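You operate a simulated robot arm through the tools that you are given. There is no shell and no other tool. Be economical: measure what you need, move in short steps, check, and stop when the job is done.

Carry out the task below with a simulated robot arm. There is one attempt and no reset: what you move stays moved.

JOB
Move R4 to mark 220; set WIDTH to 4 and HEIGHT to 1.
Fine: free its knob, slide, lock it again before the two settings. Leave the other carriages.

The check looks at the end state, three seconds after you hand in, the way a careful person would. Anything else that was tipped, shoved, dropped, spilled or broken makes it a failure.

ROBOT AND FRAMES
A 6-joint arm with a fingered hand, hanging from a carriage that runs on a gantry, over the field with the corners [-112.7, 208.7], [-112.8, -51.3], [15.2, -51.4], [15.3, 208.6] (x, y) and turns from -6.789 to 5.219 rad about z. Base frame: it is fixed where the carriage stands at the start and does not move with it; the origin is on the floor, on the carriage's upright axis, x ahead of it, y to its left, z up; the surface under the hand at the start is at about z = 82. Readings come in cm, rad, newtons and seconds.
With the tool pointing down near the work surface it reaches from about 10 to 60 cm from the robot's upright axis, wherever it stands. Its first joint turns from -2.897 to 2.897 rad. Places, roughly: carriage R4 [60, -20, 100]; carriage R5 [60, -50, 100]; carriage R6 [60, -60, 100]; carriage R7 [60, -90, 100]; carriage R9 [60, -110, 100]; height knob [60, -20, 120]; knob of carriage R4 [50, -20, 90]; knob of carriage R5 [50, -40, 90]; knob of carriage R6 [50, -60, 90]; knob of carriage R7 [50, -80, 90]; knob of carriage R9 [50, -100, 90]; width knob [60, -20, 110]. Payload 4 kg.
The tool frame sits at the grasp point between the pads (the TCP): z along the fingers, y along the line on which they close. The tips reach 3 cm beyond it. The gripper opens to 10.4 cm. The gripper's body begins 3.5 cm behind the TCP. The gripper is a hand of 5 fingers: y runs from the thumb to the fingers, the wrist lies at [-1.5, -11.3, -19] in the tool frame.
Orientation is that of the tool frame in the base frame, as a unit quaternion [x, y, z, w]. With the fingers straight down and the wrist toward the robot, the tool's x, y and z point along [0, 1, 0], [1, 0, 0] and [0, 0, -1] of the base frame.

CONTROLS
- The arm moves only by the tool move_arm. Its argument "plan" is a list of rows, each an object of numbers (a shift or turn left out is 0): "rx", "ry", "rz": the turn, a rotation vector about the tool's x, y, z in rad; "dx", "dy", "dz": the shift along the tool's x, y, z in cm. In form: [{"rx": .., "ry": .., "rz": .., "dx": .., "dy": .., "dz": ..}, ...]. A call has 1 to 10 rows; each row shifts and turns the commanded pose from where the row before left it, along the tool's axes as they then stand. Each row takes 0.2 s and may step no farther than 5 cm and 0.15 rad from the row before; otherwise, the whole call is refused. Where a pose cannot be reached the arm comes as near as it can. A force on the tool above 40 N (or 10 N above the force at the start of the call, whichever is more), or a blocked arm, ends the call early, and 0.2 s more pass. In this call time passes only in rows, and 0.2 s behind the last. The reply holds the time, the measured pose of the TCP, the force on the tool along the base axes, the opening and the grip force, in the units named above and with some noise, with the torque about the TCP (base axes, N m) and any sound that the robot's microphone picked up.
- Cameras (640 x 400 px; columns grow to the right, rows downward): "scene" is now at [26.52, -2.58, 180.46]; the picture's right is [-0.48, -0.88, 0.00], its down [-0.78, 0.42, -0.47] and it looks along [0.41, -0.22, -0.88] (base axes); focal length 278 px, centre (320, 200). "wrist" rides on the gripper at [6, -8.3, -12] in the tool frame; the picture's right is [-0.79, 0.29, -0.54], its down [-0.56, -0.71, 0.44] and it looks along [-0.26, 0.65, 0.72] (tool axes); focal length 234 px, centre (320, 200). There is no depth. A picture from a camera that has moved, and an enlarged one, comes with that camera's place and axes in the base frame and with its lens. The place of the scene camera against the robot may be out by one fixed shift of up to 1.8 cm in any direction.
- snapshot(camera): a new picture of that camera. It takes no simulated time.
- move_column(by): slides the trunk up (or, below 0, down) by that many cm; the arm and the scene camera ride with it, the base frame stays. It gives what a move gives, with no picture.
- drive_base(legs): drives the robot by 1 to 6 legs, each [ahead, left, turn to the left] in cm, cm and rad, along the robot's own axes; the way and the turn of a leg run together, so that a leg with both is an arc; at most 150 cm and 3.142 rad a leg. The arm and the cameras ride along, it lands a little off, and it stops where it bumps. It keeps to its track: a leg is cut to what the track allows. It gives what a move gives.
- move_fingers(index, middle, ring, little, thumb_bend, thumb_turn): sets how far each is bent, from 0 (flat) to 100 (curled in); at 30 the hand is open as for a grip, at 70 the pads meet at the TCP. One left out holds its place. A second passes; each finger stops where it meets its share of the squeeze, and holds until it gets a number again. It is the only way to open and close the hand. It gives what a move gives, with no picture; readings hold the bend of each and the force on index, middle, ring, little, thumb and palm. thumb_turn goes from beside the hand (0) to across from the fingers (100), as for a grip.
- pan_tilt(pan, tilt): turns the head with the scene camera to pan (to the left, within 2.705 rad either way) and tilt (down, from -0.506 to 1.204), counted from straight ahead of the robot. It gives what a move gives.
- inspect(camera, box): a new picture of the part [left, top, right, bottom] of that camera's present view, enlarged. It takes no simulated time.
- hand_in(): hands the job in; it is judged then, once.

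Go step by step. Nothing tells you exact positions but the pictures and the camera data: compare them with the known pose of the tool, close in by small moves and look again before you grip or let go. The budget is 120 turns and 82 pictures, counting those below and the enlarged ones. Unless the task says otherwise, let go and move clear before handing in, and close with one line.

The tools are called after "Emit:" as a command line: name --argument value ..., lists and objects as JSON in quotes. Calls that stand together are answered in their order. move_arm: Moves the arm, as the interface text tells. Its arguments: {"type":"object","properties":{"plan":{"type":"array"}},"required":["plan"]} The other tools are called the same way: move_column (by) slides the trunk up or down; move_fingers (index, middle, ring, little, thumb_bend, thumb_turn) moves the fingers one by one; drive_base (legs) drives the base; pan_tilt (pan, tilt) turns the head that bears the scene camera; snapshot (camera) takes a picture; inspect (camera, box) takes an enlarged picture of a part of a camera's view; hand_in () hands the job in.

At the start:

```text
time_s: 0.0
ee_pos: [33.83, -33.42, 100.02]
tcp_rot: [0.707, 0.707, 0.0, 0.001]
ft_force: [0.1, 0.2, 1.0]
ft_torque: [0.02, -0.01, 0.02]
width: 10.36
gripper_force: 0.0
shape: jaw
bend: [30.0, 30.0, 30.0, 30.0, 30.0, 97.0]
finger forces: [0.0, 0.1, 0.1, 0.1, 0.0, 0.1]
trunk travel left (down, up): [-52.5, 7.3]
robot x, y, heading: [-0.02, 0.27, 0.002]
head pan, tilt: [-0.497, 1.084]
```

scene: 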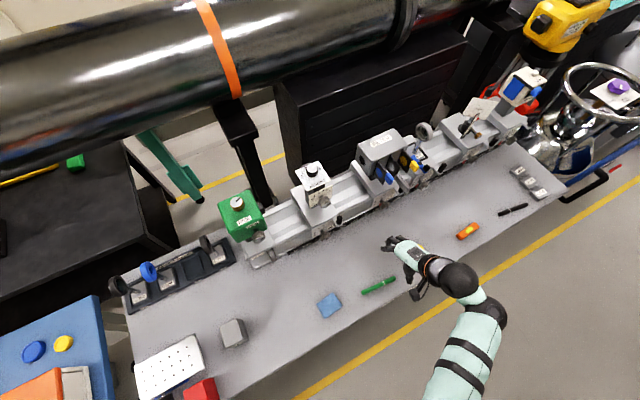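
wrist: 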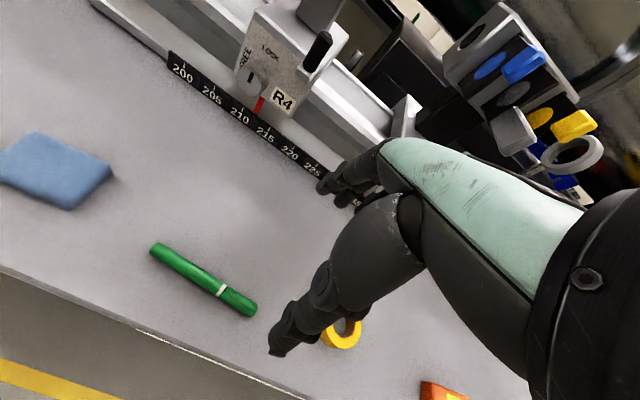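

I see the rail with R4 (white block with black knob), its pointer near about 213 on the scale. I'll look closer at R4 and its knobs first.

Emit:
inspect --camera "wrist" --box '[140, 0, 380, 150]'

Emit:
inspect --camera "scene" --box '[220, 120, 460, 270]'

```text
2.67 times, centred on (260, 75) of wrist
camera zoom: at [25.49, -27.62, 111.98], right [0.29, -0.79, 0.54], down [-0.71, -0.56, -0.44], along [0.65, -0.26, -0.72], focal length 624 px, centre (480, 533)
```

zoom: 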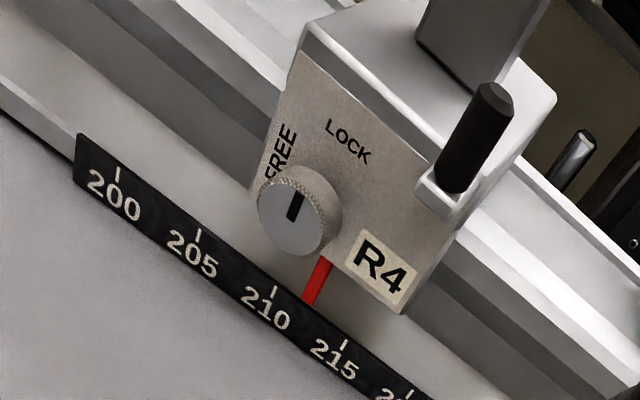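

```text
2.67 times, centred on (340, 195) of scene
camera zoom: at [26.52, -2.58, 180.46], right [-0.48, -0.88, 0.0], down [-0.78, 0.42, -0.47], along [0.41, -0.22, -0.88], focal length 740 px, centre (267, 213)
```

zoom: 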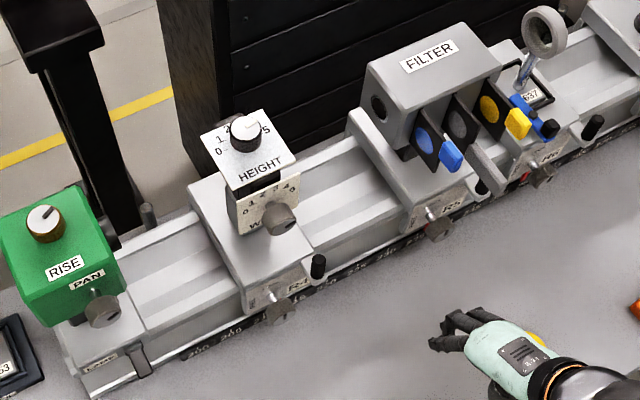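

R4's lock knob triangulates to about [55, -19.5, 91], with the WIDTH knob above it on the front and HEIGHT on top. The scale runs along y at about 1 cm per mark, so R4 must go about 7–8 cm toward -y. I'll turn the hand to point forward with the wrist to the left, while it's in free space.

Emit:
move_arm --plan '[{"rx": -0.0864, "ry": 0.0864, "rz": 0.0864}, {"rx": -0.0864, "ry": 0.0864, "rz": 0.0864}, {"rx": -0.0864, "ry": 0.0864, "rz": 0.0864}, {"rx": -0.0864, "ry": 0.0864, "rz": 0.0864}, {"rx": -0.0864, "ry": 0.0864, "rz": 0.0864}, {"rx": -0.0864, "ry": 0.0864, "rz": 0.0864}, {"rx": -0.0864, "ry": 0.0864, "rz": 0.0864}]'

```text
time_s: 1.6
ee_pos: [33.73, -33.6, 100.15]
tcp_rot: [0.816, 0.407, 0.409, 0.0]
ft_force: [-0.3, -0.7, 0.2]
ft_torque: [0.01, 0.01, 0.01]
width: 10.37
gripper_force: 0.1
shape: jaw
bend: [30.0, 30.0, 30.0, 30.0, 30.0, 97.0]
finger forces: [0.0, 0.0, 0.0, 0.0, 0.0, 0.0]
trunk travel left (down, up): [-52.5, 7.3]
robot x, y, heading: [0.17, -0.43, 0.002]
head pan, tilt: [-0.497, 1.084]
```

The turn is halfway and on track, so I continue it.

Emit:
move_arm --plan '[{"rx": -0.0864, "ry": 0.0864, "rz": 0.0864}, {"rx": -0.0864, "ry": 0.0864, "rz": 0.0864}, {"rx": -0.0864, "ry": 0.0864, "rz": 0.0864}, {"rx": -0.0864, "ry": 0.0864, "rz": 0.0864}, {"rx": -0.0864, "ry": 0.0864, "rz": 0.0864}, {"rx": -0.0864, "ry": 0.0864, "rz": 0.0864}, {"rx": -0.0864, "ry": 0.0864, "rz": 0.0864}]'

Emit:
snapshot --camera "wrist"

Emit:
snapshot --camera "scene"

```text
time_s: 3.2
ee_pos: [33.75, -33.7, 100.0]
tcp_rot: [0.706, -0.001, 0.708, 0.0]
ft_force: [-0.7, -0.7, 0.0]
ft_torque: [0.0, 0.02, -0.01]
width: 10.4
gripper_force: 0.1
shape: jaw
bend: [30.0, 30.0, 30.0, 30.0, 30.0, 97.0]
finger forces: [0.0, 0.0, 0.0, 0.1, 0.1, 0.0]
trunk travel left (down, up): [-52.5, 7.3]
robot x, y, heading: [-0.02, 0.19, 0.007]
head pan, tilt: [-0.497, 1.084]
```

```text
77 pictures are left
camera wrist: at [21.83, -25.32, 106.05], right [-0.54, -0.29, -0.79], down [0.44, 0.71, -0.56], along [0.72, -0.65, -0.26], focal length 234 px, centre (320, 200)
```

wrist: 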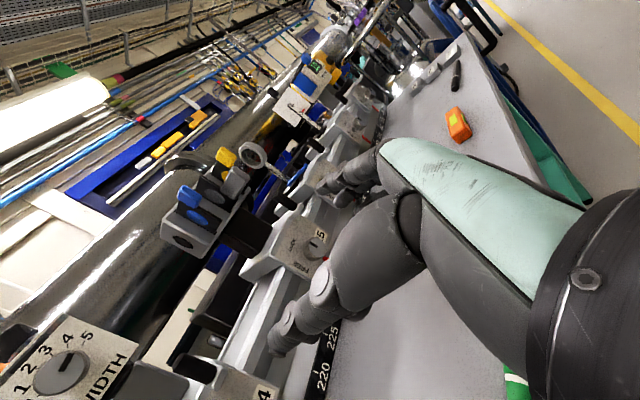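

```text
76 pictures are left
camera scene: at [26.51, -2.59, 180.46], right [-0.48, -0.88, 0.0], down [-0.78, 0.42, -0.47], along [0.41, -0.22, -0.88], focal length 278 px, centre (320, 200)
```

scene: 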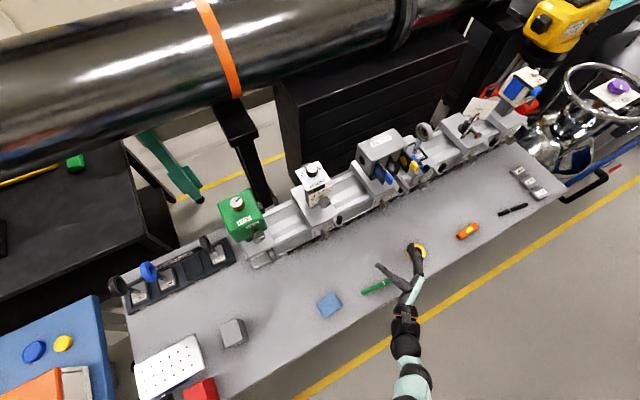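

Hand now points forward as wanted. I'll shift left about 25 cm so the wrist camera looks at R4's front.

Emit:
move_arm --plan '[{"dy": -4.5}, {"dy": -4.5}, {"dy": -4.5}, {"dy": -4.5}, {"dy": -4.5}]'

Emit:
snapshot --camera "wrist"

```text
time_s: 4.6
ee_pos: [29.8, -18.83, 100.09]
tcp_rot: [0.703, -0.086, 0.7, 0.085]
ft_force: [-0.2, -1.1, -0.2]
ft_torque: [-0.01, 0.0, 0.05]
width: 10.4
gripper_force: 0.0
shape: jaw
bend: [30.0, 30.0, 30.0, 30.0, 30.0, 97.0]
finger forces: [0.1, 0.0, 0.1, 0.0, 0.0, 0.0]
trunk travel left (down, up): [-52.5, 7.3]
robot x, y, heading: [0.26, -0.03, -0.0]
head pan, tilt: [-0.497, 1.084]
stopped in row 5: the arm was blocked; the commanded pose is now the measured one
```

```text
75 pictures are left
camera wrist: at [20.31, -8.02, 106.15], right [-0.6, -0.15, -0.79], down [0.59, 0.58, -0.56], along [0.54, -0.8, -0.26], focal length 234 px, centre (320, 200)
```

wrist: 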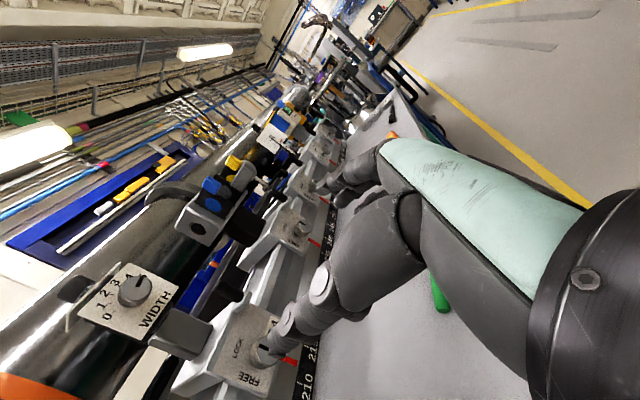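

The arm folded to its inner limit. I'll drive the base back 12 cm to give it room, then restore the heading and bring the hand toward R4.

Emit:
drive_base --legs '[[-12, 0, 0]]'

Emit:
move_arm --plan '[{"rx": 0.12, "dz": 4}, {"rx": 0.12, "dz": 4}, {"dz": 4}]'

```text
time_s: 5.8
ee_pos: [18.62, -18.94, 100.11]
tcp_rot: [0.702, -0.087, 0.701, 0.084]
ft_force: [0.5, 0.8, 0.7]
ft_torque: [0.0, 0.0, -0.02]
width: 10.38
gripper_force: 0.1
shape: jaw
bend: [30.0, 30.0, 30.0, 30.0, 30.0, 97.0]
finger forces: [0.1, 0.0, 0.0, 0.1, 0.1, 0.0]
trunk travel left (down, up): [-52.5, 7.3]
robot x, y, heading: [-11.36, 0.28, -0.005]
head pan, tilt: [-0.497, 1.084]
```

```text
time_s: 6.6
ee_pos: [30.3, -20.5, 99.75]
tcp_rot: [0.708, -0.003, 0.707, -0.001]
ft_force: [-0.5, -0.5, -0.6]
ft_torque: [-0.03, -0.03, 0.04]
width: 10.4
gripper_force: 0.0
shape: jaw
bend: [30.0, 30.0, 30.0, 30.0, 30.0, 97.0]
finger forces: [0.0, 0.0, 0.1, 0.0, 0.0, 0.1]
trunk travel left (down, up): [-52.5, 7.3]
robot x, y, heading: [-11.39, -0.05, -0.001]
head pan, tilt: [-0.497, 1.084]
```

Orientation is straight again. Taking a look at R4's faces from here.

Emit:
snapshot --camera "wrist"

Emit:
inspect --camera "wrist" --box '[40, 250, 280, 400]'

```text
74 pictures are left
camera wrist: at [18.34, -12.11, 105.93], right [-0.54, -0.28, -0.79], down [0.44, 0.71, -0.56], along [0.72, -0.65, -0.26], focal length 234 px, centre (320, 200)
```

wrist: 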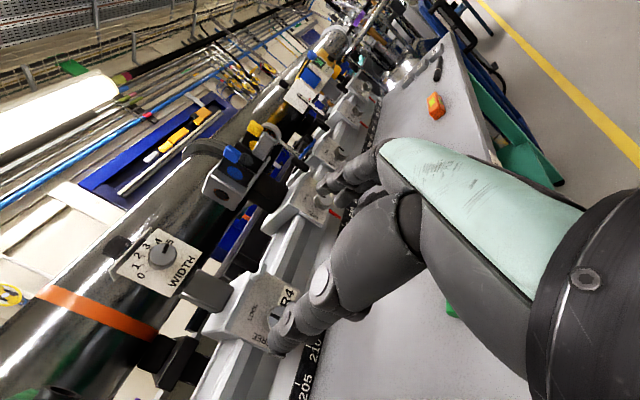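

```text
2.67 times, centred on (160, 325) of wrist
camera zoom: at [18.34, -12.11, 105.93], right [-0.54, -0.28, -0.79], down [0.44, 0.71, -0.56], along [0.72, -0.65, -0.26], focal length 624 px, centre (747, -133)
```

zoom: 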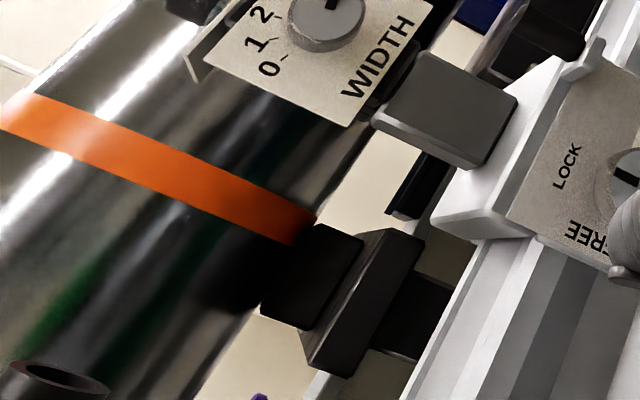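

LOCK is at the top and FREE at the left of the lock knob, and its mark points up (LOCK), so freeing is a quarter turn counter-clockwise. I'll roll the hand to have the thumb above and the wrist up, so that freeing brings it back to the present roll.

Emit:
move_arm --plan '[{"rz": 0.149}, {"rz": 0.149}, {"rz": 0.149}, {"rz": 0.149}, {"rz": 0.149}, {"rz": 0.149}, {"rz": 0.149}, {"rz": 0.149}, {"rz": 0.149}, {"rz": 0.149}]'

Emit:
move_fingers --index 48 --middle 48 --ring 48 --little 48 --thumb_bend 48

Emit:
snapshot --camera "wrist"

Emit:
snapshot --camera "scene"

```text
time_s: 8.8
ee_pos: [30.35, -20.34, 100.11]
tcp_rot: [0.518, -0.482, 0.519, -0.48]
ft_force: [0.0, -0.2, -0.5]
ft_torque: [0.01, -0.02, -0.02]
width: 10.4
gripper_force: 0.0
shape: jaw
bend: [30.0, 30.0, 30.0, 30.0, 30.0, 97.0]
finger forces: [0.1, 0.0, 0.1, 0.0, 0.0, 0.0]
trunk travel left (down, up): [-52.5, 7.3]
robot x, y, heading: [-11.49, -0.35, -0.003]
head pan, tilt: [-0.497, 1.084]
```

```text
time_s: 9.8
ee_pos: [30.38, -20.43, 100.1]
tcp_rot: [0.517, -0.483, 0.519, -0.48]
ft_force: [0.2, -0.3, 0.3]
ft_torque: [0.0, 0.01, -0.01]
width: 5.8
gripper_force: 0.2
shape: fingers
bend: [48.0, 48.0, 48.0, 48.0, 48.0, 97.0]
finger forces: [0.0, 0.1, 0.0, 0.0, 0.0, 0.0]
trunk travel left (down, up): [-52.5, 7.3]
robot x, y, heading: [-11.16, 0.26, -0.003]
head pan, tilt: [-0.497, 1.084]
```

```text
72 pictures are left
camera wrist: at [18.46, -25.78, 108.92], right [-0.54, 0.77, -0.35], down [0.44, 0.61, 0.66], along [0.72, 0.21, -0.66], focal length 234 px, centre (320, 200)
```

wrist: 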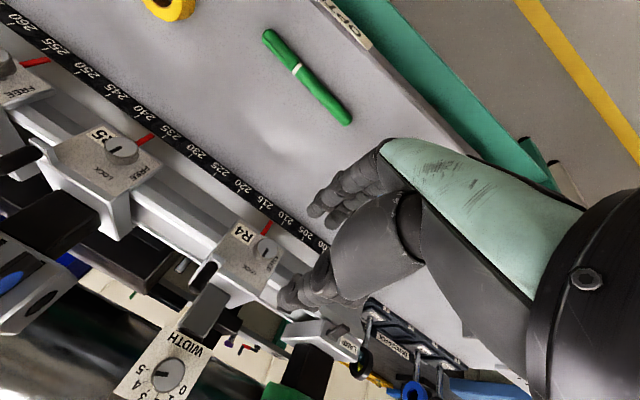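

```text
71 pictures are left
camera scene: at [15.14, -2.61, 180.46], right [-0.48, -0.88, 0.0], down [-0.78, 0.42, -0.47], along [0.41, -0.22, -0.88], focal length 278 px, centre (320, 200)
```

scene: 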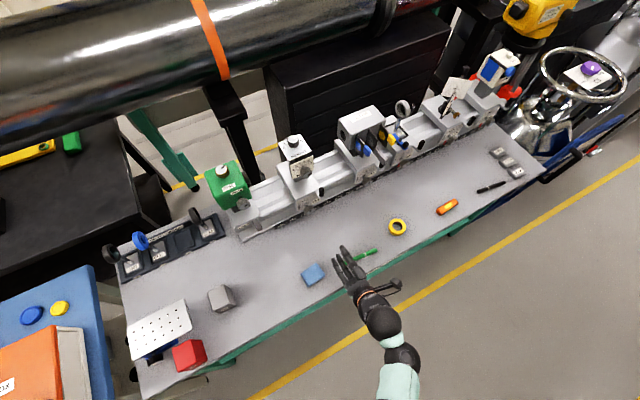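

From here the wrist camera sees both R4 knobs. I'll zoom in to fix positions.

Emit:
inspect --camera "wrist" --box '[170, 190, 330, 290]'

Emit:
inspect --camera "wrist" --box '[90, 320, 218, 400]'

Emit:
inspect --camera "scene" --box '[240, 120, 400, 220]'

```text
4.00 times, centred on (250, 240) of wrist
camera zoom: at [18.46, -25.78, 108.92], right [-0.54, 0.77, -0.35], down [0.44, 0.61, 0.66], along [0.72, 0.21, -0.66], focal length 937 px, centre (600, 40)
```

zoom: 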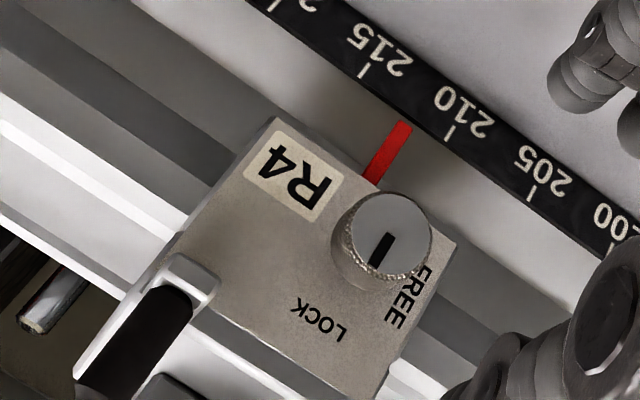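

```text
5.00 times, centred on (154, 360) of wrist
camera zoom: at [18.46, -25.78, 108.92], right [-0.54, 0.77, -0.35], down [0.44, 0.61, 0.66], along [0.72, 0.21, -0.66], focal length 1171 px, centre (1150, -600)
```

zoom: 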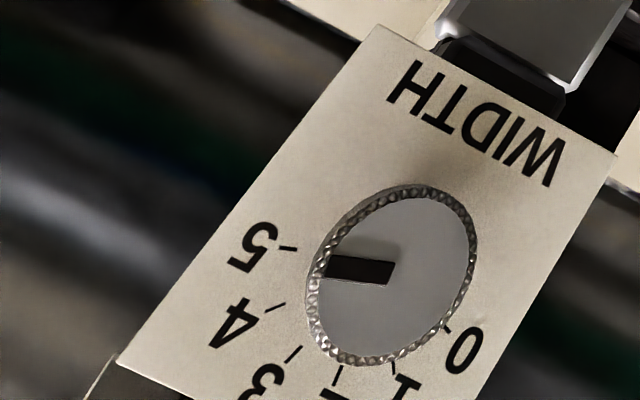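

```text
4.00 times, centred on (320, 170) of scene
camera zoom: at [15.14, -2.61, 180.46], right [-0.48, -0.88, 0.0], down [-0.78, 0.42, -0.47], along [0.41, -0.22, -0.88], focal length 1110 px, centre (320, 320)
```

zoom: 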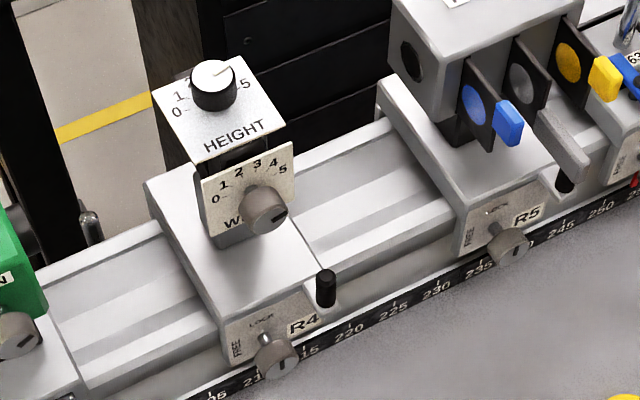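

The mark of the lock knob points to LOCK (up), WIDTH reads 5, and the pointer is at about 212.2, so the slide is about 7.8 cm. The lock knob's front is at about [54.2, -19.5, 91.4]. I'll line the hand up in front of it, short of contact.

Emit:
move_arm --plan '[{"rz": 0.077}, {"dx": -0.9, "dy": 3}, {"dy": 3, "dz": 3}, {"dy": 2.7, "dz": 3}, {"dz": 4}, {"dz": 4}]'

Emit:
snapshot --camera "wrist"

Emit:
snapshot --camera "scene"

```text
time_s: 11.2
ee_pos: [44.58, -19.4, 91.17]
tcp_rot: [-0.499, 0.502, -0.501, 0.499]
ft_force: [-1.7, -0.4, 0.5]
ft_torque: [0.0, 0.0, 0.01]
width: 5.8
gripper_force: 0.0
shape: fingers
bend: [48.0, 48.0, 48.0, 48.0, 48.0, 97.0]
finger forces: [0.0, 0.0, 0.0, 0.0, 0.1, 0.1]
trunk travel left (down, up): [-52.5, 7.3]
robot x, y, heading: [-11.49, 0.04, -0.002]
head pan, tilt: [-0.497, 1.084]
```

```text
67 pictures are left
camera wrist: at [32.6, -25.4, 99.59], right [-0.54, 0.79, -0.29], down [0.44, 0.56, 0.71], along [0.72, 0.26, -0.65], focal length 234 px, centre (320, 200)
```

wrist: 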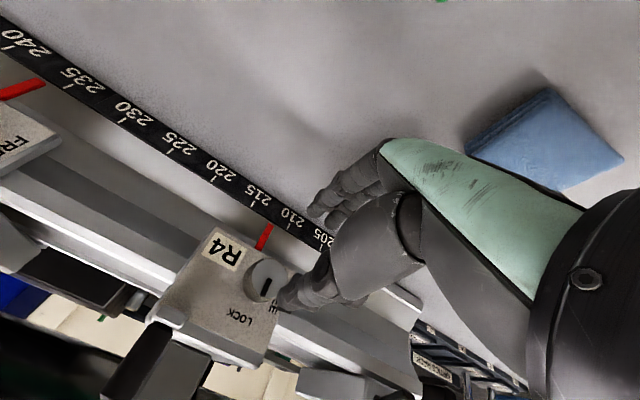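

```text
66 pictures are left
camera scene: at [15.15, -2.62, 180.47], right [-0.48, -0.88, 0.0], down [-0.78, 0.42, -0.47], along [0.41, -0.22, -0.88], focal length 278 px, centre (320, 200)
```

scene: 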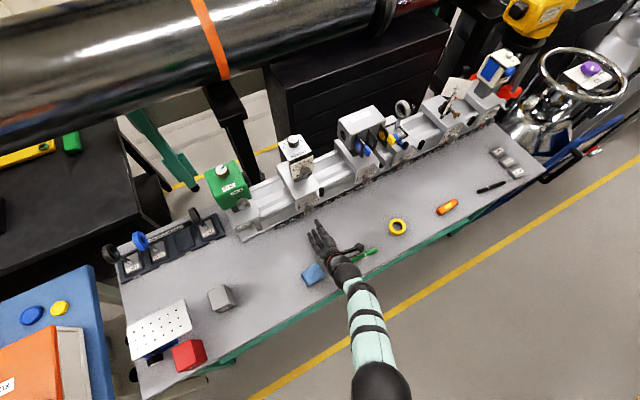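

Aligned roughly in front of the knob. I'll zoom to check the centring.

Emit:
inspect --camera "wrist" --box '[180, 200, 340, 300]'

Emit:
inspect --camera "scene" --box '[260, 170, 388, 250]'

```text
4.00 times, centred on (260, 250) of wrist
camera zoom: at [32.6, -25.4, 99.59], right [-0.54, 0.79, -0.29], down [0.44, 0.56, 0.71], along [0.72, 0.26, -0.65], focal length 937 px, centre (560, 0)
```

zoom: 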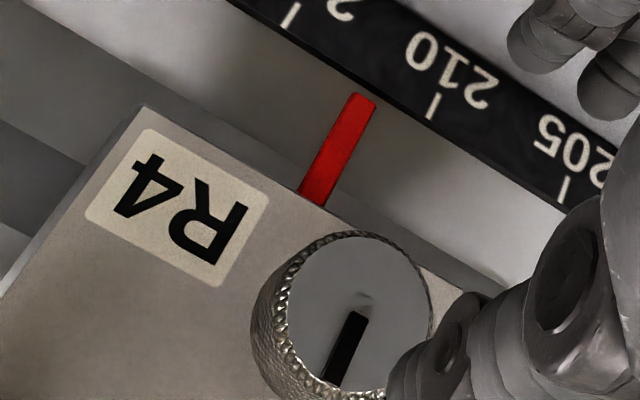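

```text
5.00 times, centred on (324, 210) of scene
camera zoom: at [15.15, -2.62, 180.47], right [-0.48, -0.88, 0.0], down [-0.78, 0.42, -0.47], along [0.41, -0.22, -0.88], focal length 1388 px, centre (300, 150)
```

zoom: 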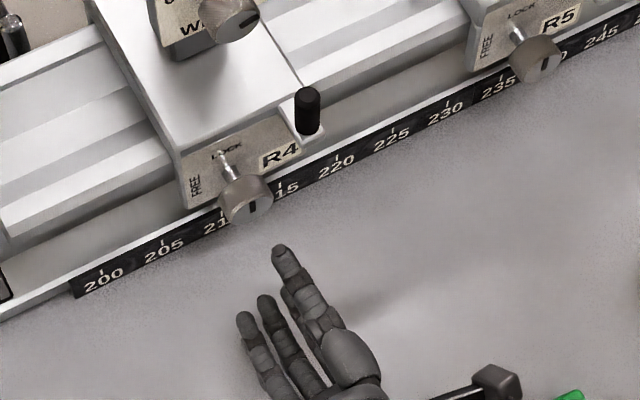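

The knob stands about 3.5 cm out on a shaft, with its front centre at about [53.3, -19.7, 92]. I'll make a small correction and then move in around it.

Emit:
move_arm --plan '[{"dx": 0.25, "dy": -0.8}, {"dz": 3}, {"dz": 2.5}, {"dz": 2.5}]'

Emit:
snapshot --camera "wrist"

Emit:
inspect --camera "scene" --box '[260, 170, 388, 250]'

```text
time_s: 12.2
ee_pos: [50.05, -19.32, 93.6]
tcp_rot: [-0.499, 0.501, -0.5, 0.499]
ft_force: [-0.3, -1.0, -1.2]
ft_torque: [0.02, -0.02, 0.03]
width: 5.81
gripper_force: 0.0
shape: fingers
bend: [48.0, 48.0, 48.0, 48.0, 48.0, 97.0]
finger forces: [0.1, 0.0, 0.0, 0.0, 0.0, 0.0]
out of reach, approached as far as the arm can: row 3, 4
trunk travel left (down, up): [-52.5, 7.3]
robot x, y, heading: [-11.51, -0.02, 0.001]
head pan, tilt: [-0.497, 1.084]
```

```text
63 pictures are left
camera wrist: at [38.14, -25.42, 101.87], right [-0.54, 0.79, -0.29], down [0.44, 0.56, 0.71], along [0.72, 0.26, -0.65], focal length 234 px, centre (320, 200)
```

wrist: 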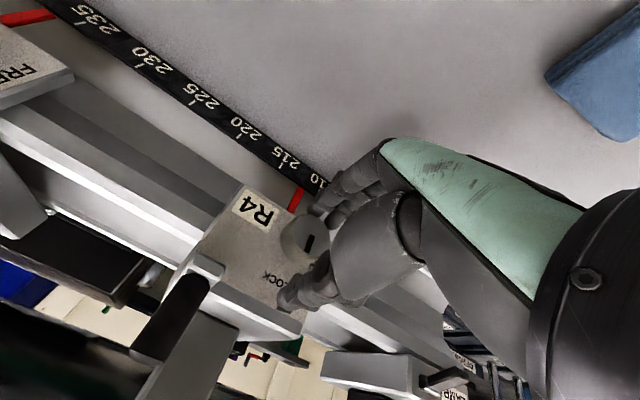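

```text
5.00 times, centred on (324, 210) of scene
camera zoom: at [15.15, -2.62, 180.47], right [-0.48, -0.88, 0.0], down [-0.78, 0.42, -0.47], along [0.41, -0.22, -0.88], focal length 1388 px, centre (300, 150)
```

zoom: 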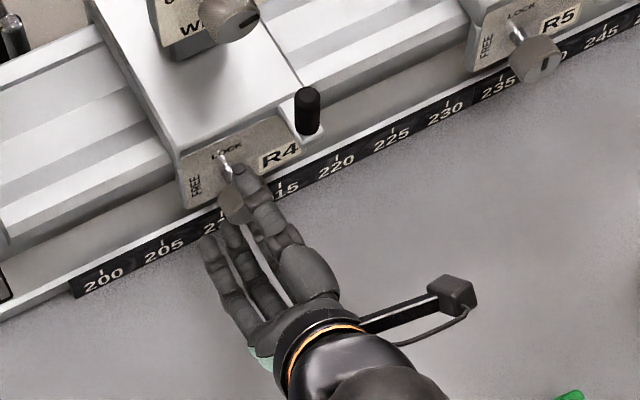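

The arm hit its outer limit. I'll back off, drive the base forward by the same amount, and re-align.

Emit:
move_arm --plan '[{"dz": -3}, {"dz": -3}, {"dz": -4}]'

Emit:
drive_base --legs '[[8, 0, 0]]'

```text
time_s: 13.0
ee_pos: [40.21, -19.41, 93.12]
tcp_rot: [-0.499, 0.501, -0.5, 0.499]
ft_force: [1.0, 0.4, 1.2]
ft_torque: [-0.01, 0.03, -0.02]
width: 5.78
gripper_force: 0.1
shape: fingers
bend: [48.0, 48.0, 48.0, 48.0, 48.0, 97.0]
finger forces: [0.0, 0.0, 0.1, 0.1, 0.0, 0.0]
trunk travel left (down, up): [-52.5, 7.3]
robot x, y, heading: [-11.06, -0.09, -0.001]
head pan, tilt: [-0.497, 1.084]
```

```text
time_s: 14.1
ee_pos: [48.03, -19.52, 93.11]
tcp_rot: [-0.499, 0.502, -0.5, 0.499]
ft_force: [-0.4, 0.1, -0.6]
ft_torque: [0.01, -0.02, -0.01]
width: 5.81
gripper_force: 0.2
shape: fingers
bend: [48.0, 48.0, 48.0, 48.0, 48.0, 97.0]
finger forces: [0.1, 0.1, 0.1, 0.1, 0.0, 0.0]
trunk travel left (down, up): [-52.5, 7.3]
robot x, y, heading: [-3.15, -0.06, 0.0]
head pan, tilt: [-0.497, 1.084]
```

Now I go down 1.1 cm and in to x≈52.7, around the knob.

Emit:
move_arm --plan '[{"dx": 0.15, "dy": 1.1}, {"dz": 2.4}, {"dz": 2.3}]'

Emit:
inspect --camera "wrist" --box '[200, 120, 440, 330]'

Emit:
inspect --camera "scene" --box '[260, 190, 388, 270]'

```text
time_s: 14.9
ee_pos: [52.51, -19.68, 91.97]
tcp_rot: [-0.5, 0.503, -0.499, 0.499]
ft_force: [-6.5, -0.2, 0.0]
ft_torque: [0.03, -0.31, -0.01]
width: 5.92
gripper_force: 2.9
shape: fingers
bend: [48.0, 48.0, 48.0, 48.0, 47.0, 97.0]
finger forces: [0.0, 0.0, 0.1, 0.0, 7.0, 0.0]
trunk travel left (down, up): [-52.5, 7.3]
robot x, y, heading: [-3.5, 0.22, -0.001]
head pan, tilt: [-0.497, 1.084]
```

```text
1.90 times, centred on (320, 225) of wrist
camera zoom: at [40.6, -25.72, 100.23], right [-0.54, 0.79, -0.28], down [0.44, 0.55, 0.71], along [0.72, 0.25, -0.65], focal length 446 px, centre (320, 152)
```

zoom: 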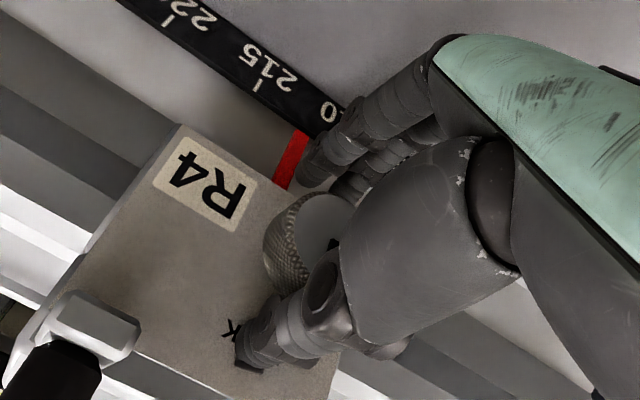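

```text
5.00 times, centred on (324, 230) of scene
camera zoom: at [22.84, -2.66, 180.44], right [-0.48, -0.88, 0.0], down [-0.78, 0.42, -0.47], along [0.41, -0.22, -0.88], focal length 1388 px, centre (300, 50)
```

zoom: 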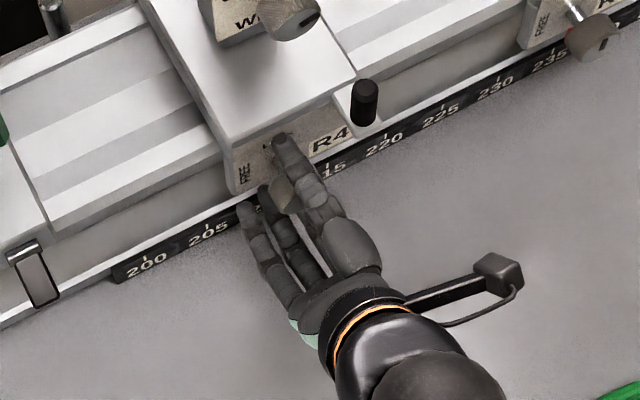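

The thumb tip just touched the carriage face (about 7 N). I'll back off 0.5 cm and close the fingers gently on the knob.

Emit:
move_arm --plan '[{"dz": -0.5}]'

Emit:
move_fingers --index 58 --middle 58 --ring 58 --little 58 --thumb_bend 58

Emit:
inspect --camera "wrist" --box '[200, 120, 440, 330]'

```text
time_s: 15.3
ee_pos: [52.24, -19.83, 92.08]
tcp_rot: [-0.498, 0.502, -0.501, 0.499]
ft_force: [-0.8, -0.5, 0.0]
ft_torque: [0.01, 0.01, -0.02]
width: 5.73
gripper_force: 0.0
shape: fingers
bend: [48.0, 48.0, 48.0, 48.0, 48.0, 97.0]
finger forces: [0.1, 0.1, 0.1, 0.0, 0.0, 0.0]
trunk travel left (down, up): [-52.5, 7.3]
robot x, y, heading: [-3.63, 0.04, 0.0]
head pan, tilt: [-0.497, 1.084]
```

```text
time_s: 16.3
ee_pos: [52.24, -19.79, 91.97]
tcp_rot: [-0.498, 0.502, -0.5, 0.5]
ft_force: [1.2, -0.6, 2.2]
ft_torque: [-0.03, -0.02, 0.0]
width: 3.75
gripper_force: 1.9
shape: fingers
bend: [57.0, 57.0, 57.0, 57.0, 55.0, 97.0]
finger forces: [0.1, 0.0, 0.1, 0.1, 2.7, 0.0]
trunk travel left (down, up): [-52.5, 7.3]
robot x, y, heading: [-3.43, -0.17, -0.001]
head pan, tilt: [-0.497, 1.084]
```

```text
1.90 times, centred on (320, 225) of wrist
camera zoom: at [40.28, -25.79, 100.38], right [-0.54, 0.79, -0.29], down [0.44, 0.56, 0.71], along [0.72, 0.25, -0.65], focal length 446 px, centre (320, 152)
```

zoom: 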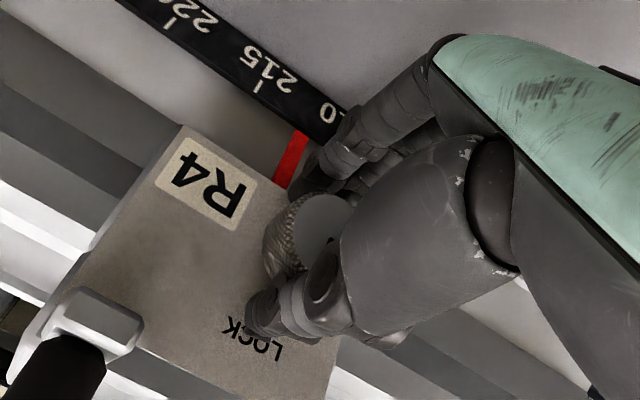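

The thumb touches the knob first, so I'll raise the hand 0.2 cm and close the grip.

Emit:
move_arm --plan '[{"dy": -0.2}]'

Emit:
move_fingers --index 66 --middle 66 --ring 66 --little 66 --thumb_bend 64

Emit:
inspect --camera "wrist" --box '[200, 120, 440, 330]'

```text
time_s: 16.7
ee_pos: [52.16, -19.65, 92.39]
tcp_rot: [-0.498, 0.502, -0.501, 0.499]
ft_force: [0.0, 0.4, 0.1]
ft_torque: [0.0, -0.01, 0.01]
width: 3.53
gripper_force: 0.1
shape: fingers
bend: [57.0, 57.0, 57.0, 57.0, 56.0, 97.0]
finger forces: [0.0, 0.0, 0.1, 0.1, 0.5, 0.0]
trunk travel left (down, up): [-52.5, 7.3]
robot x, y, heading: [-3.64, -0.04, -0.001]
head pan, tilt: [-0.497, 1.084]
```

```text
time_s: 17.7
ee_pos: [52.18, -19.77, 92.36]
tcp_rot: [-0.499, 0.501, -0.501, 0.499]
ft_force: [0.3, 1.2, 1.6]
ft_torque: [-0.05, -0.02, 0.05]
width: 2.72
gripper_force: 4.7
shape: fingers
bend: [62.0, 65.0, 66.0, 66.0, 59.0, 97.0]
finger forces: [3.2, 0.6, 0.0, 0.1, 5.4, 0.0]
trunk travel left (down, up): [-52.5, 7.3]
robot x, y, heading: [-3.51, 0.09, -0.005]
head pan, tilt: [-0.497, 1.084]
```

```text
1.90 times, centred on (320, 225) of wrist
camera zoom: at [40.21, -25.75, 100.69], right [-0.54, 0.79, -0.29], down [0.44, 0.55, 0.71], along [0.72, 0.25, -0.65], focal length 446 px, centre (320, 152)
```

zoom: 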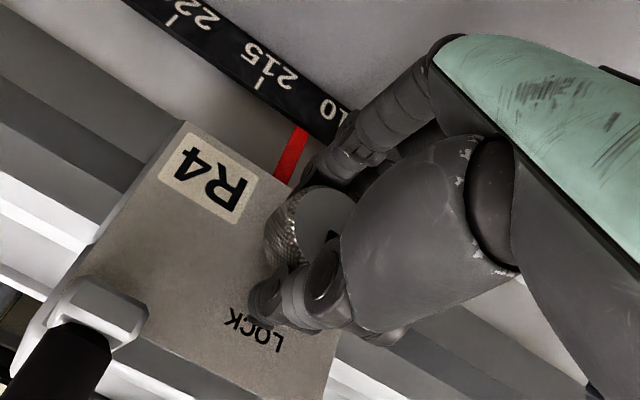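

The grip sits on a chord to the left of the knob's centre, and mainly the index carries it. I'll loosen, shift 0.9 cm to -y and re-grip.

Emit:
move_fingers --index 53 --middle 53 --ring 53 --little 53 --thumb_bend 52

Emit:
move_arm --plan '[{"dx": 0.9}]'

Emit:
move_fingers --index 66 --middle 66 --ring 66 --little 66 --thumb_bend 64

Emit:
inspect --camera "wrist" --box '[200, 120, 440, 330]'

```text
time_s: 18.7
ee_pos: [52.17, -19.77, 92.31]
tcp_rot: [-0.499, 0.502, -0.501, 0.499]
ft_force: [0.0, 0.1, 0.3]
ft_torque: [0.01, 0.01, -0.01]
width: 4.52
gripper_force: 0.0
shape: fingers
bend: [53.0, 53.0, 53.0, 53.0, 52.0, 97.0]
finger forces: [0.1, 0.1, 0.1, 0.0, 0.0, 0.0]
trunk travel left (down, up): [-52.5, 7.3]
robot x, y, heading: [-3.6, 0.2, -0.002]
head pan, tilt: [-0.497, 1.084]
```

```text
time_s: 19.1
ee_pos: [52.16, -20.54, 92.29]
tcp_rot: [-0.498, 0.502, -0.501, 0.499]
ft_force: [0.1, -0.4, -1.0]
ft_torque: [0.04, -0.05, -0.02]
width: 4.51
gripper_force: 0.1
shape: fingers
bend: [53.0, 53.0, 53.0, 53.0, 52.0, 97.0]
finger forces: [0.0, 0.0, 0.1, 0.0, 0.0, 0.0]
trunk travel left (down, up): [-52.5, 7.3]
robot x, y, heading: [-3.34, -0.02, 0.001]
head pan, tilt: [-0.497, 1.084]
```

```text
time_s: 20.1
ee_pos: [52.31, -20.71, 92.28]
tcp_rot: [-0.498, 0.502, -0.501, 0.499]
ft_force: [1.5, -0.2, 0.9]
ft_torque: [-0.01, -0.03, -0.02]
width: 2.02
gripper_force: 2.5
shape: fingers
bend: [65.0, 64.0, 66.0, 66.0, 61.0, 97.0]
finger forces: [0.8, 1.6, 0.0, 0.0, 3.2, 0.1]
trunk travel left (down, up): [-52.5, 7.3]
robot x, y, heading: [-3.75, -0.0, -0.001]
head pan, tilt: [-0.497, 1.084]
```

```text
1.90 times, centred on (320, 225) of wrist
camera zoom: at [40.27, -26.64, 100.67], right [-0.54, 0.79, -0.29], down [0.44, 0.56, 0.71], along [0.72, 0.25, -0.65], focal length 446 px, centre (320, 152)
```

zoom: 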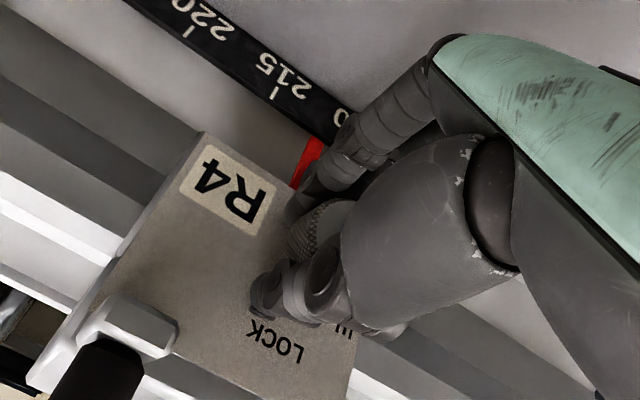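

Forces are now shared by index and middle, but the chord is smaller, so the best centre lies between. I'll loosen, go back 0.4 cm and grip firmly.

Emit:
move_fingers --index 53 --middle 53 --ring 53 --little 53 --thumb_bend 52

Emit:
move_arm --plan '[{"dx": -0.5}]'

Emit:
move_fingers --index 75 --middle 75 --ring 66 --little 66 --thumb_bend 70

Emit:
inspect --camera "wrist" --box '[200, 120, 440, 330]'

```text
time_s: 21.1
ee_pos: [52.12, -20.57, 92.39]
tcp_rot: [-0.498, 0.502, -0.5, 0.499]
ft_force: [-0.6, 0.6, -0.7]
ft_torque: [-0.01, 0.0, 0.03]
width: 4.52
gripper_force: 0.0
shape: fingers
bend: [53.0, 53.0, 53.0, 53.0, 52.0, 97.0]
finger forces: [0.0, 0.0, 0.0, 0.0, 0.0, 0.0]
trunk travel left (down, up): [-52.5, 7.3]
robot x, y, heading: [-3.57, -0.57, -0.003]
head pan, tilt: [-0.497, 1.084]
```

```text
time_s: 21.5
ee_pos: [52.18, -20.15, 92.24]
tcp_rot: [-0.498, 0.502, -0.501, 0.499]
ft_force: [0.1, 0.0, -0.1]
ft_torque: [0.01, 0.0, -0.02]
width: 4.52
gripper_force: 0.0
shape: fingers
bend: [53.0, 53.0, 53.0, 53.0, 52.0, 97.0]
finger forces: [0.1, 0.1, 0.1, 0.0, 0.1, 0.0]
trunk travel left (down, up): [-52.5, 7.3]
robot x, y, heading: [-3.78, 0.08, -0.001]
head pan, tilt: [-0.497, 1.084]
```

```text
time_s: 22.5
ee_pos: [52.41, -20.11, 92.25]
tcp_rot: [-0.498, 0.502, -0.501, 0.5]
ft_force: [9.8, -1.2, -5.9]
ft_torque: [-0.14, -0.2, -0.09]
width: 2.23
gripper_force: 16.6
shape: fingers
bend: [71.0, 66.0, 66.0, 66.0, 61.0, 97.0]
finger forces: [12.0, 10.9, 0.1, 0.1, 10.1, 0.0]
trunk travel left (down, up): [-52.5, 7.3]
robot x, y, heading: [-3.79, -0.02, -0.004]
head pan, tilt: [-0.497, 1.084]
```

```text
1.90 times, centred on (320, 225) of wrist
camera zoom: at [40.43, -26.13, 100.65], right [-0.54, 0.79, -0.29], down [0.44, 0.56, 0.71], along [0.72, 0.25, -0.65], focal length 446 px, centre (320, 152)
```

zoom: 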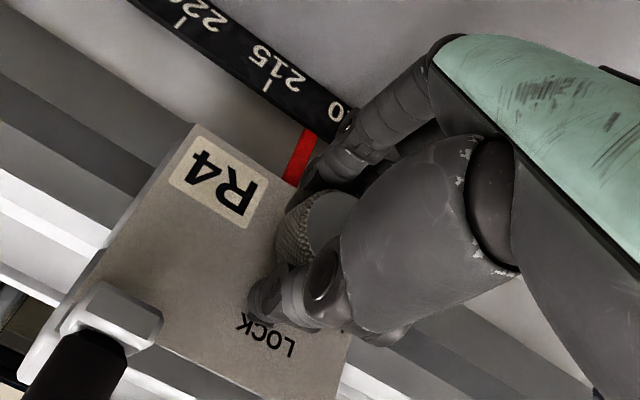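

The fingertips are hooking behind the knob's rim (pull along +x), so I'm too deep. I'll loosen, retreat 0.9 cm and re-grip with pads on the rim.

Emit:
move_fingers --index 52 --middle 52 --ring 52 --little 52 --thumb_bend 50

Emit:
move_arm --plan '[{"dz": -0.9}]'

Emit:
move_fingers --index 70 --middle 70 --ring 66 --little 66 --thumb_bend 68

Emit:
inspect --camera "wrist" --box '[200, 120, 440, 330]'

```text
time_s: 23.5
ee_pos: [52.23, -19.99, 92.26]
tcp_rot: [-0.498, 0.502, -0.501, 0.498]
ft_force: [0.2, 0.0, -0.8]
ft_torque: [-0.01, 0.01, -0.02]
width: 4.93
gripper_force: 0.1
shape: fingers
bend: [52.0, 52.0, 52.0, 52.0, 50.0, 97.0]
finger forces: [0.1, 0.0, 0.0, 0.1, 0.0, 0.0]
trunk travel left (down, up): [-52.5, 7.3]
robot x, y, heading: [-3.22, 0.09, 0.001]
head pan, tilt: [-0.497, 1.084]
```

```text
time_s: 23.9
ee_pos: [51.54, -20.05, 92.25]
tcp_rot: [-0.498, 0.502, -0.501, 0.499]
ft_force: [0.4, -0.8, 0.8]
ft_torque: [0.0, 0.04, -0.02]
width: 4.91
gripper_force: 0.1
shape: fingers
bend: [52.0, 52.0, 52.0, 52.0, 50.0, 97.0]
finger forces: [0.0, 0.1, 0.1, 0.1, 0.0, 0.0]
trunk travel left (down, up): [-52.5, 7.3]
robot x, y, heading: [-3.52, 0.08, -0.001]
head pan, tilt: [-0.497, 1.084]
```

```text
time_s: 24.9
ee_pos: [51.45, -19.99, 92.17]
tcp_rot: [-0.499, 0.502, -0.5, 0.499]
ft_force: [2.1, 1.0, -2.8]
ft_torque: [-0.08, 0.11, 0.0]
width: 2.85
gripper_force: 10.4
shape: fingers
bend: [62.0, 63.0, 66.0, 66.0, 58.0, 97.0]
finger forces: [6.0, 6.3, 0.2, 0.1, 8.6, 0.0]
trunk travel left (down, up): [-52.5, 7.3]
robot x, y, heading: [-3.53, -0.23, -0.004]
head pan, tilt: [-0.497, 1.084]
```

```text
1.90 times, centred on (320, 225) of wrist
camera zoom: at [39.44, -26.08, 100.6], right [-0.54, 0.79, -0.29], down [0.44, 0.55, 0.71], along [0.72, 0.25, -0.65], focal length 446 px, centre (320, 152)
```

zoom: 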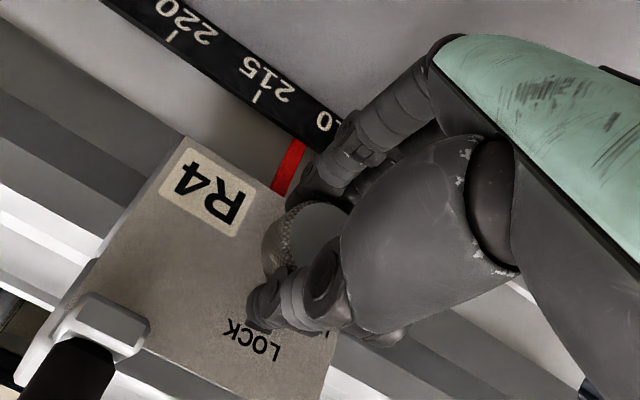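

The grip is now balanced (index 6, middle 6, thumb 9 N). I'll start the counter-clockwise turn.

Emit:
move_arm --plan '[{"rz": -0.12}, {"rz": -0.12}, {"rz": -0.12}, {"rz": -0.12}]'

Emit:
inspect --camera "wrist" --box '[200, 120, 440, 330]'

```text
time_s: 25.9
ee_pos: [51.35, -20.02, 92.3]
tcp_rot: [0.604, -0.368, 0.606, -0.365]
ft_force: [3.9, -2.2, -4.3]
ft_torque: [-0.01, 0.14, -0.03]
width: 2.8
gripper_force: 11.2
shape: fingers
bend: [62.0, 64.0, 66.0, 66.0, 59.0, 96.0]
finger forces: [6.2, 7.7, 0.0, 0.0, 7.9, 0.0]
trunk travel left (down, up): [-52.5, 7.3]
robot x, y, heading: [-3.56, 0.02, -0.004]
head pan, tilt: [-0.497, 1.084]
```

```text
1.90 times, centred on (320, 225) of wrist
camera zoom: at [39.43, -21.57, 102.52], right [-0.54, 0.57, -0.62], down [0.44, 0.82, 0.37], along [0.72, -0.07, -0.69], focal length 446 px, centre (320, 152)
```

zoom: 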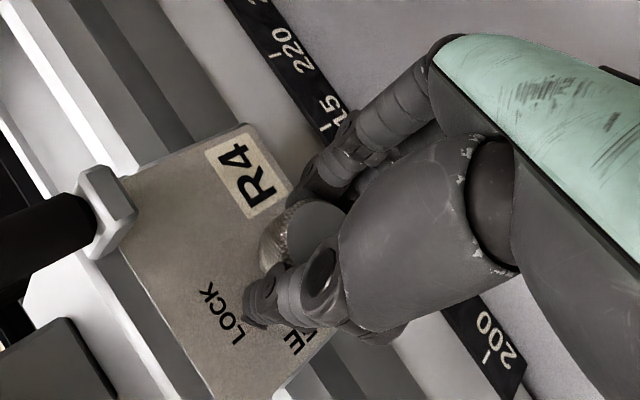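

Turning with little resistance and a steady grip. I'll carry on to a full quarter turn.

Emit:
move_arm --plan '[{"rz": -0.12}, {"rz": -0.12}, {"rz": -0.12}, {"rz": -0.12}, {"rz": -0.12}, {"rz": -0.12}, {"rz": -0.12}, {"rz": -0.12}, {"rz": -0.12}]'

Emit:
snapshot --camera "wrist"

Emit:
inspect --camera "scene" --box '[260, 190, 388, 270]'

```text
time_s: 27.9
ee_pos: [48.49, -17.61, 99.99]
tcp_rot: [0.707, -0.004, 0.707, -0.002]
ft_force: [-0.2, 0.0, 0.8]
ft_torque: [0.0, -0.04, 0.0]
width: 0.38
gripper_force: 0.0
shape: fingers
bend: [70.0, 70.0, 66.0, 66.0, 68.0, 97.0]
finger forces: [0.0, 0.0, 0.0, 0.0, 0.0, 0.0]
out of reach, approached as far as the arm can: row 4, 5, 6, 7, 8, 9
trunk travel left (down, up): [-52.5, 7.3]
robot x, y, heading: [-3.48, -0.1, -0.002]
head pan, tilt: [-0.497, 1.084]
```

```text
53 pictures are left
camera wrist: at [36.49, -9.35, 106.21], right [-0.55, -0.28, -0.79], down [0.44, 0.71, -0.55], along [0.71, -0.65, -0.26], focal length 234 px, centre (320, 200)
```

wrist: 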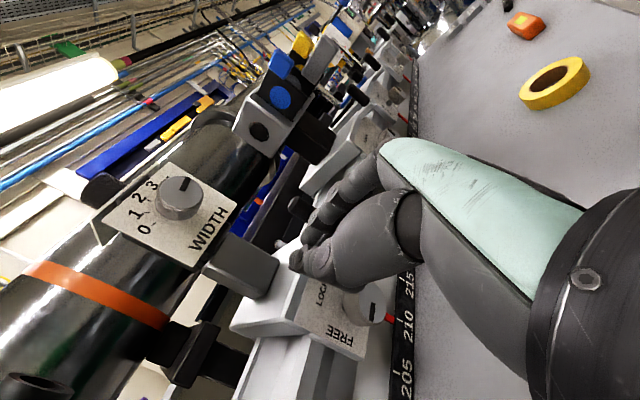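

```text
5.00 times, centred on (324, 230) of scene
camera zoom: at [22.9, -2.66, 180.46], right [-0.48, -0.88, 0.0], down [-0.78, 0.42, -0.47], along [0.41, -0.22, -0.88], focal length 1388 px, centre (300, 50)
```

zoom: 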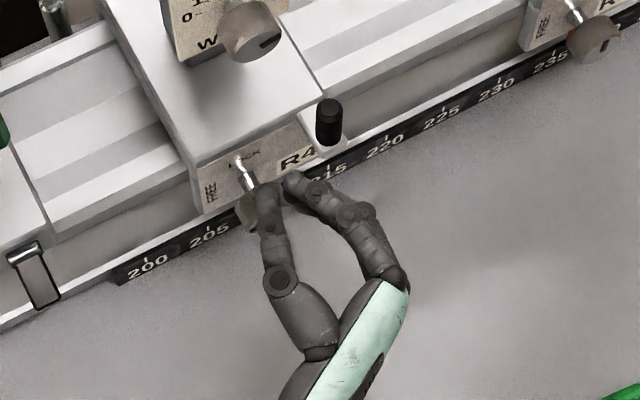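

The arm ran out of reach low down and slipped off upward; nothing seems shoved. The fix is to lower the trunk. I'll retreat first and inspect the knob.

Emit:
move_arm --plan '[{"dz": -4}, {"dz": -4}]'

Emit:
snapshot --camera "wrist"

```text
time_s: 28.5
ee_pos: [41.09, -17.39, 98.3]
tcp_rot: [0.706, -0.005, 0.708, -0.001]
ft_force: [1.2, -1.1, 0.4]
ft_torque: [0.03, 0.01, 0.0]
width: 0.42
gripper_force: 0.0
shape: fingers
bend: [70.0, 70.0, 66.0, 66.0, 68.0, 97.0]
finger forces: [0.0, 0.0, 0.0, 0.0, 0.1, 0.1]
out of reach, approached as far as the arm can: row 1, 2
trunk travel left (down, up): [-52.5, 7.3]
robot x, y, heading: [-3.44, 0.01, -0.002]
head pan, tilt: [-0.497, 1.084]
```

```text
51 pictures are left
camera wrist: at [29.2, -9.08, 104.38], right [-0.54, -0.28, -0.79], down [0.44, 0.71, -0.55], along [0.71, -0.65, -0.26], focal length 234 px, centre (320, 200)
```

wrist: 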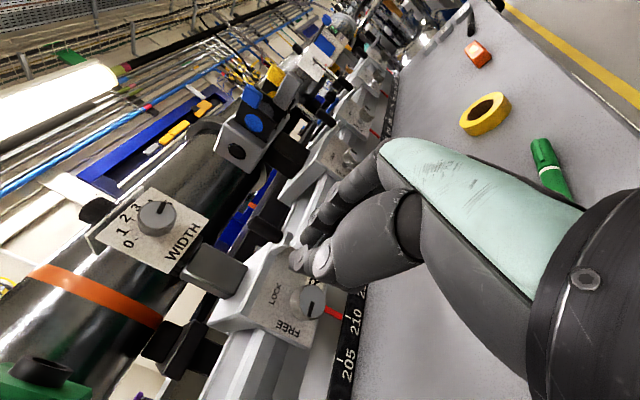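

Emit:
inspect --camera "wrist" --box '[240, 250, 400, 350]'

Emit:
inspect --camera "wrist" --box '[90, 170, 218, 280]'

```text
4.00 times, centred on (320, 300) of wrist
camera zoom: at [29.2, -9.08, 104.38], right [-0.54, -0.28, -0.79], down [0.44, 0.71, -0.55], along [0.71, -0.65, -0.26], focal length 937 px, centre (320, -200)
```

zoom: 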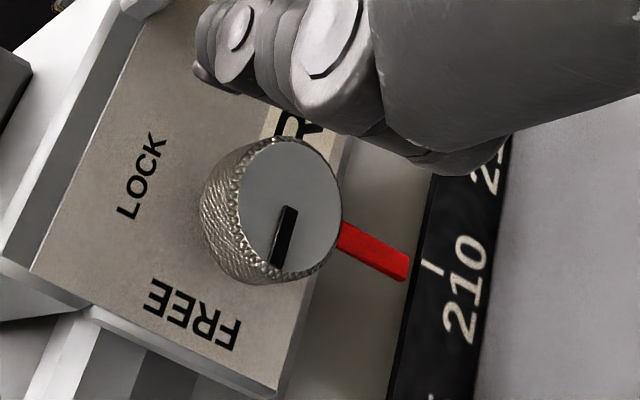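

```text
3.64 times, centred on (154, 225) of wrist
camera zoom: at [29.2, -9.08, 104.38], right [-0.54, -0.28, -0.79], down [0.44, 0.71, -0.55], along [0.71, -0.65, -0.26], focal length 852 px, centre (924, 109)
```

zoom: 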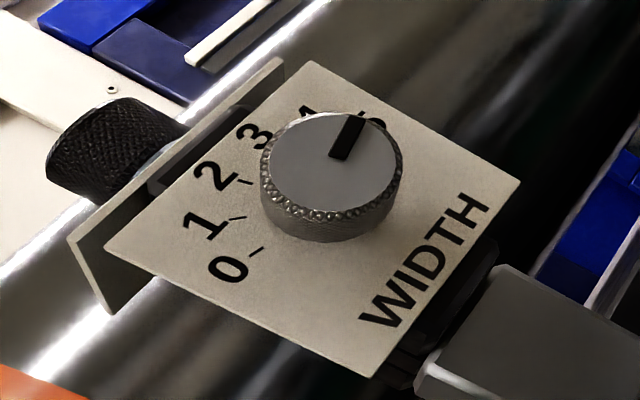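

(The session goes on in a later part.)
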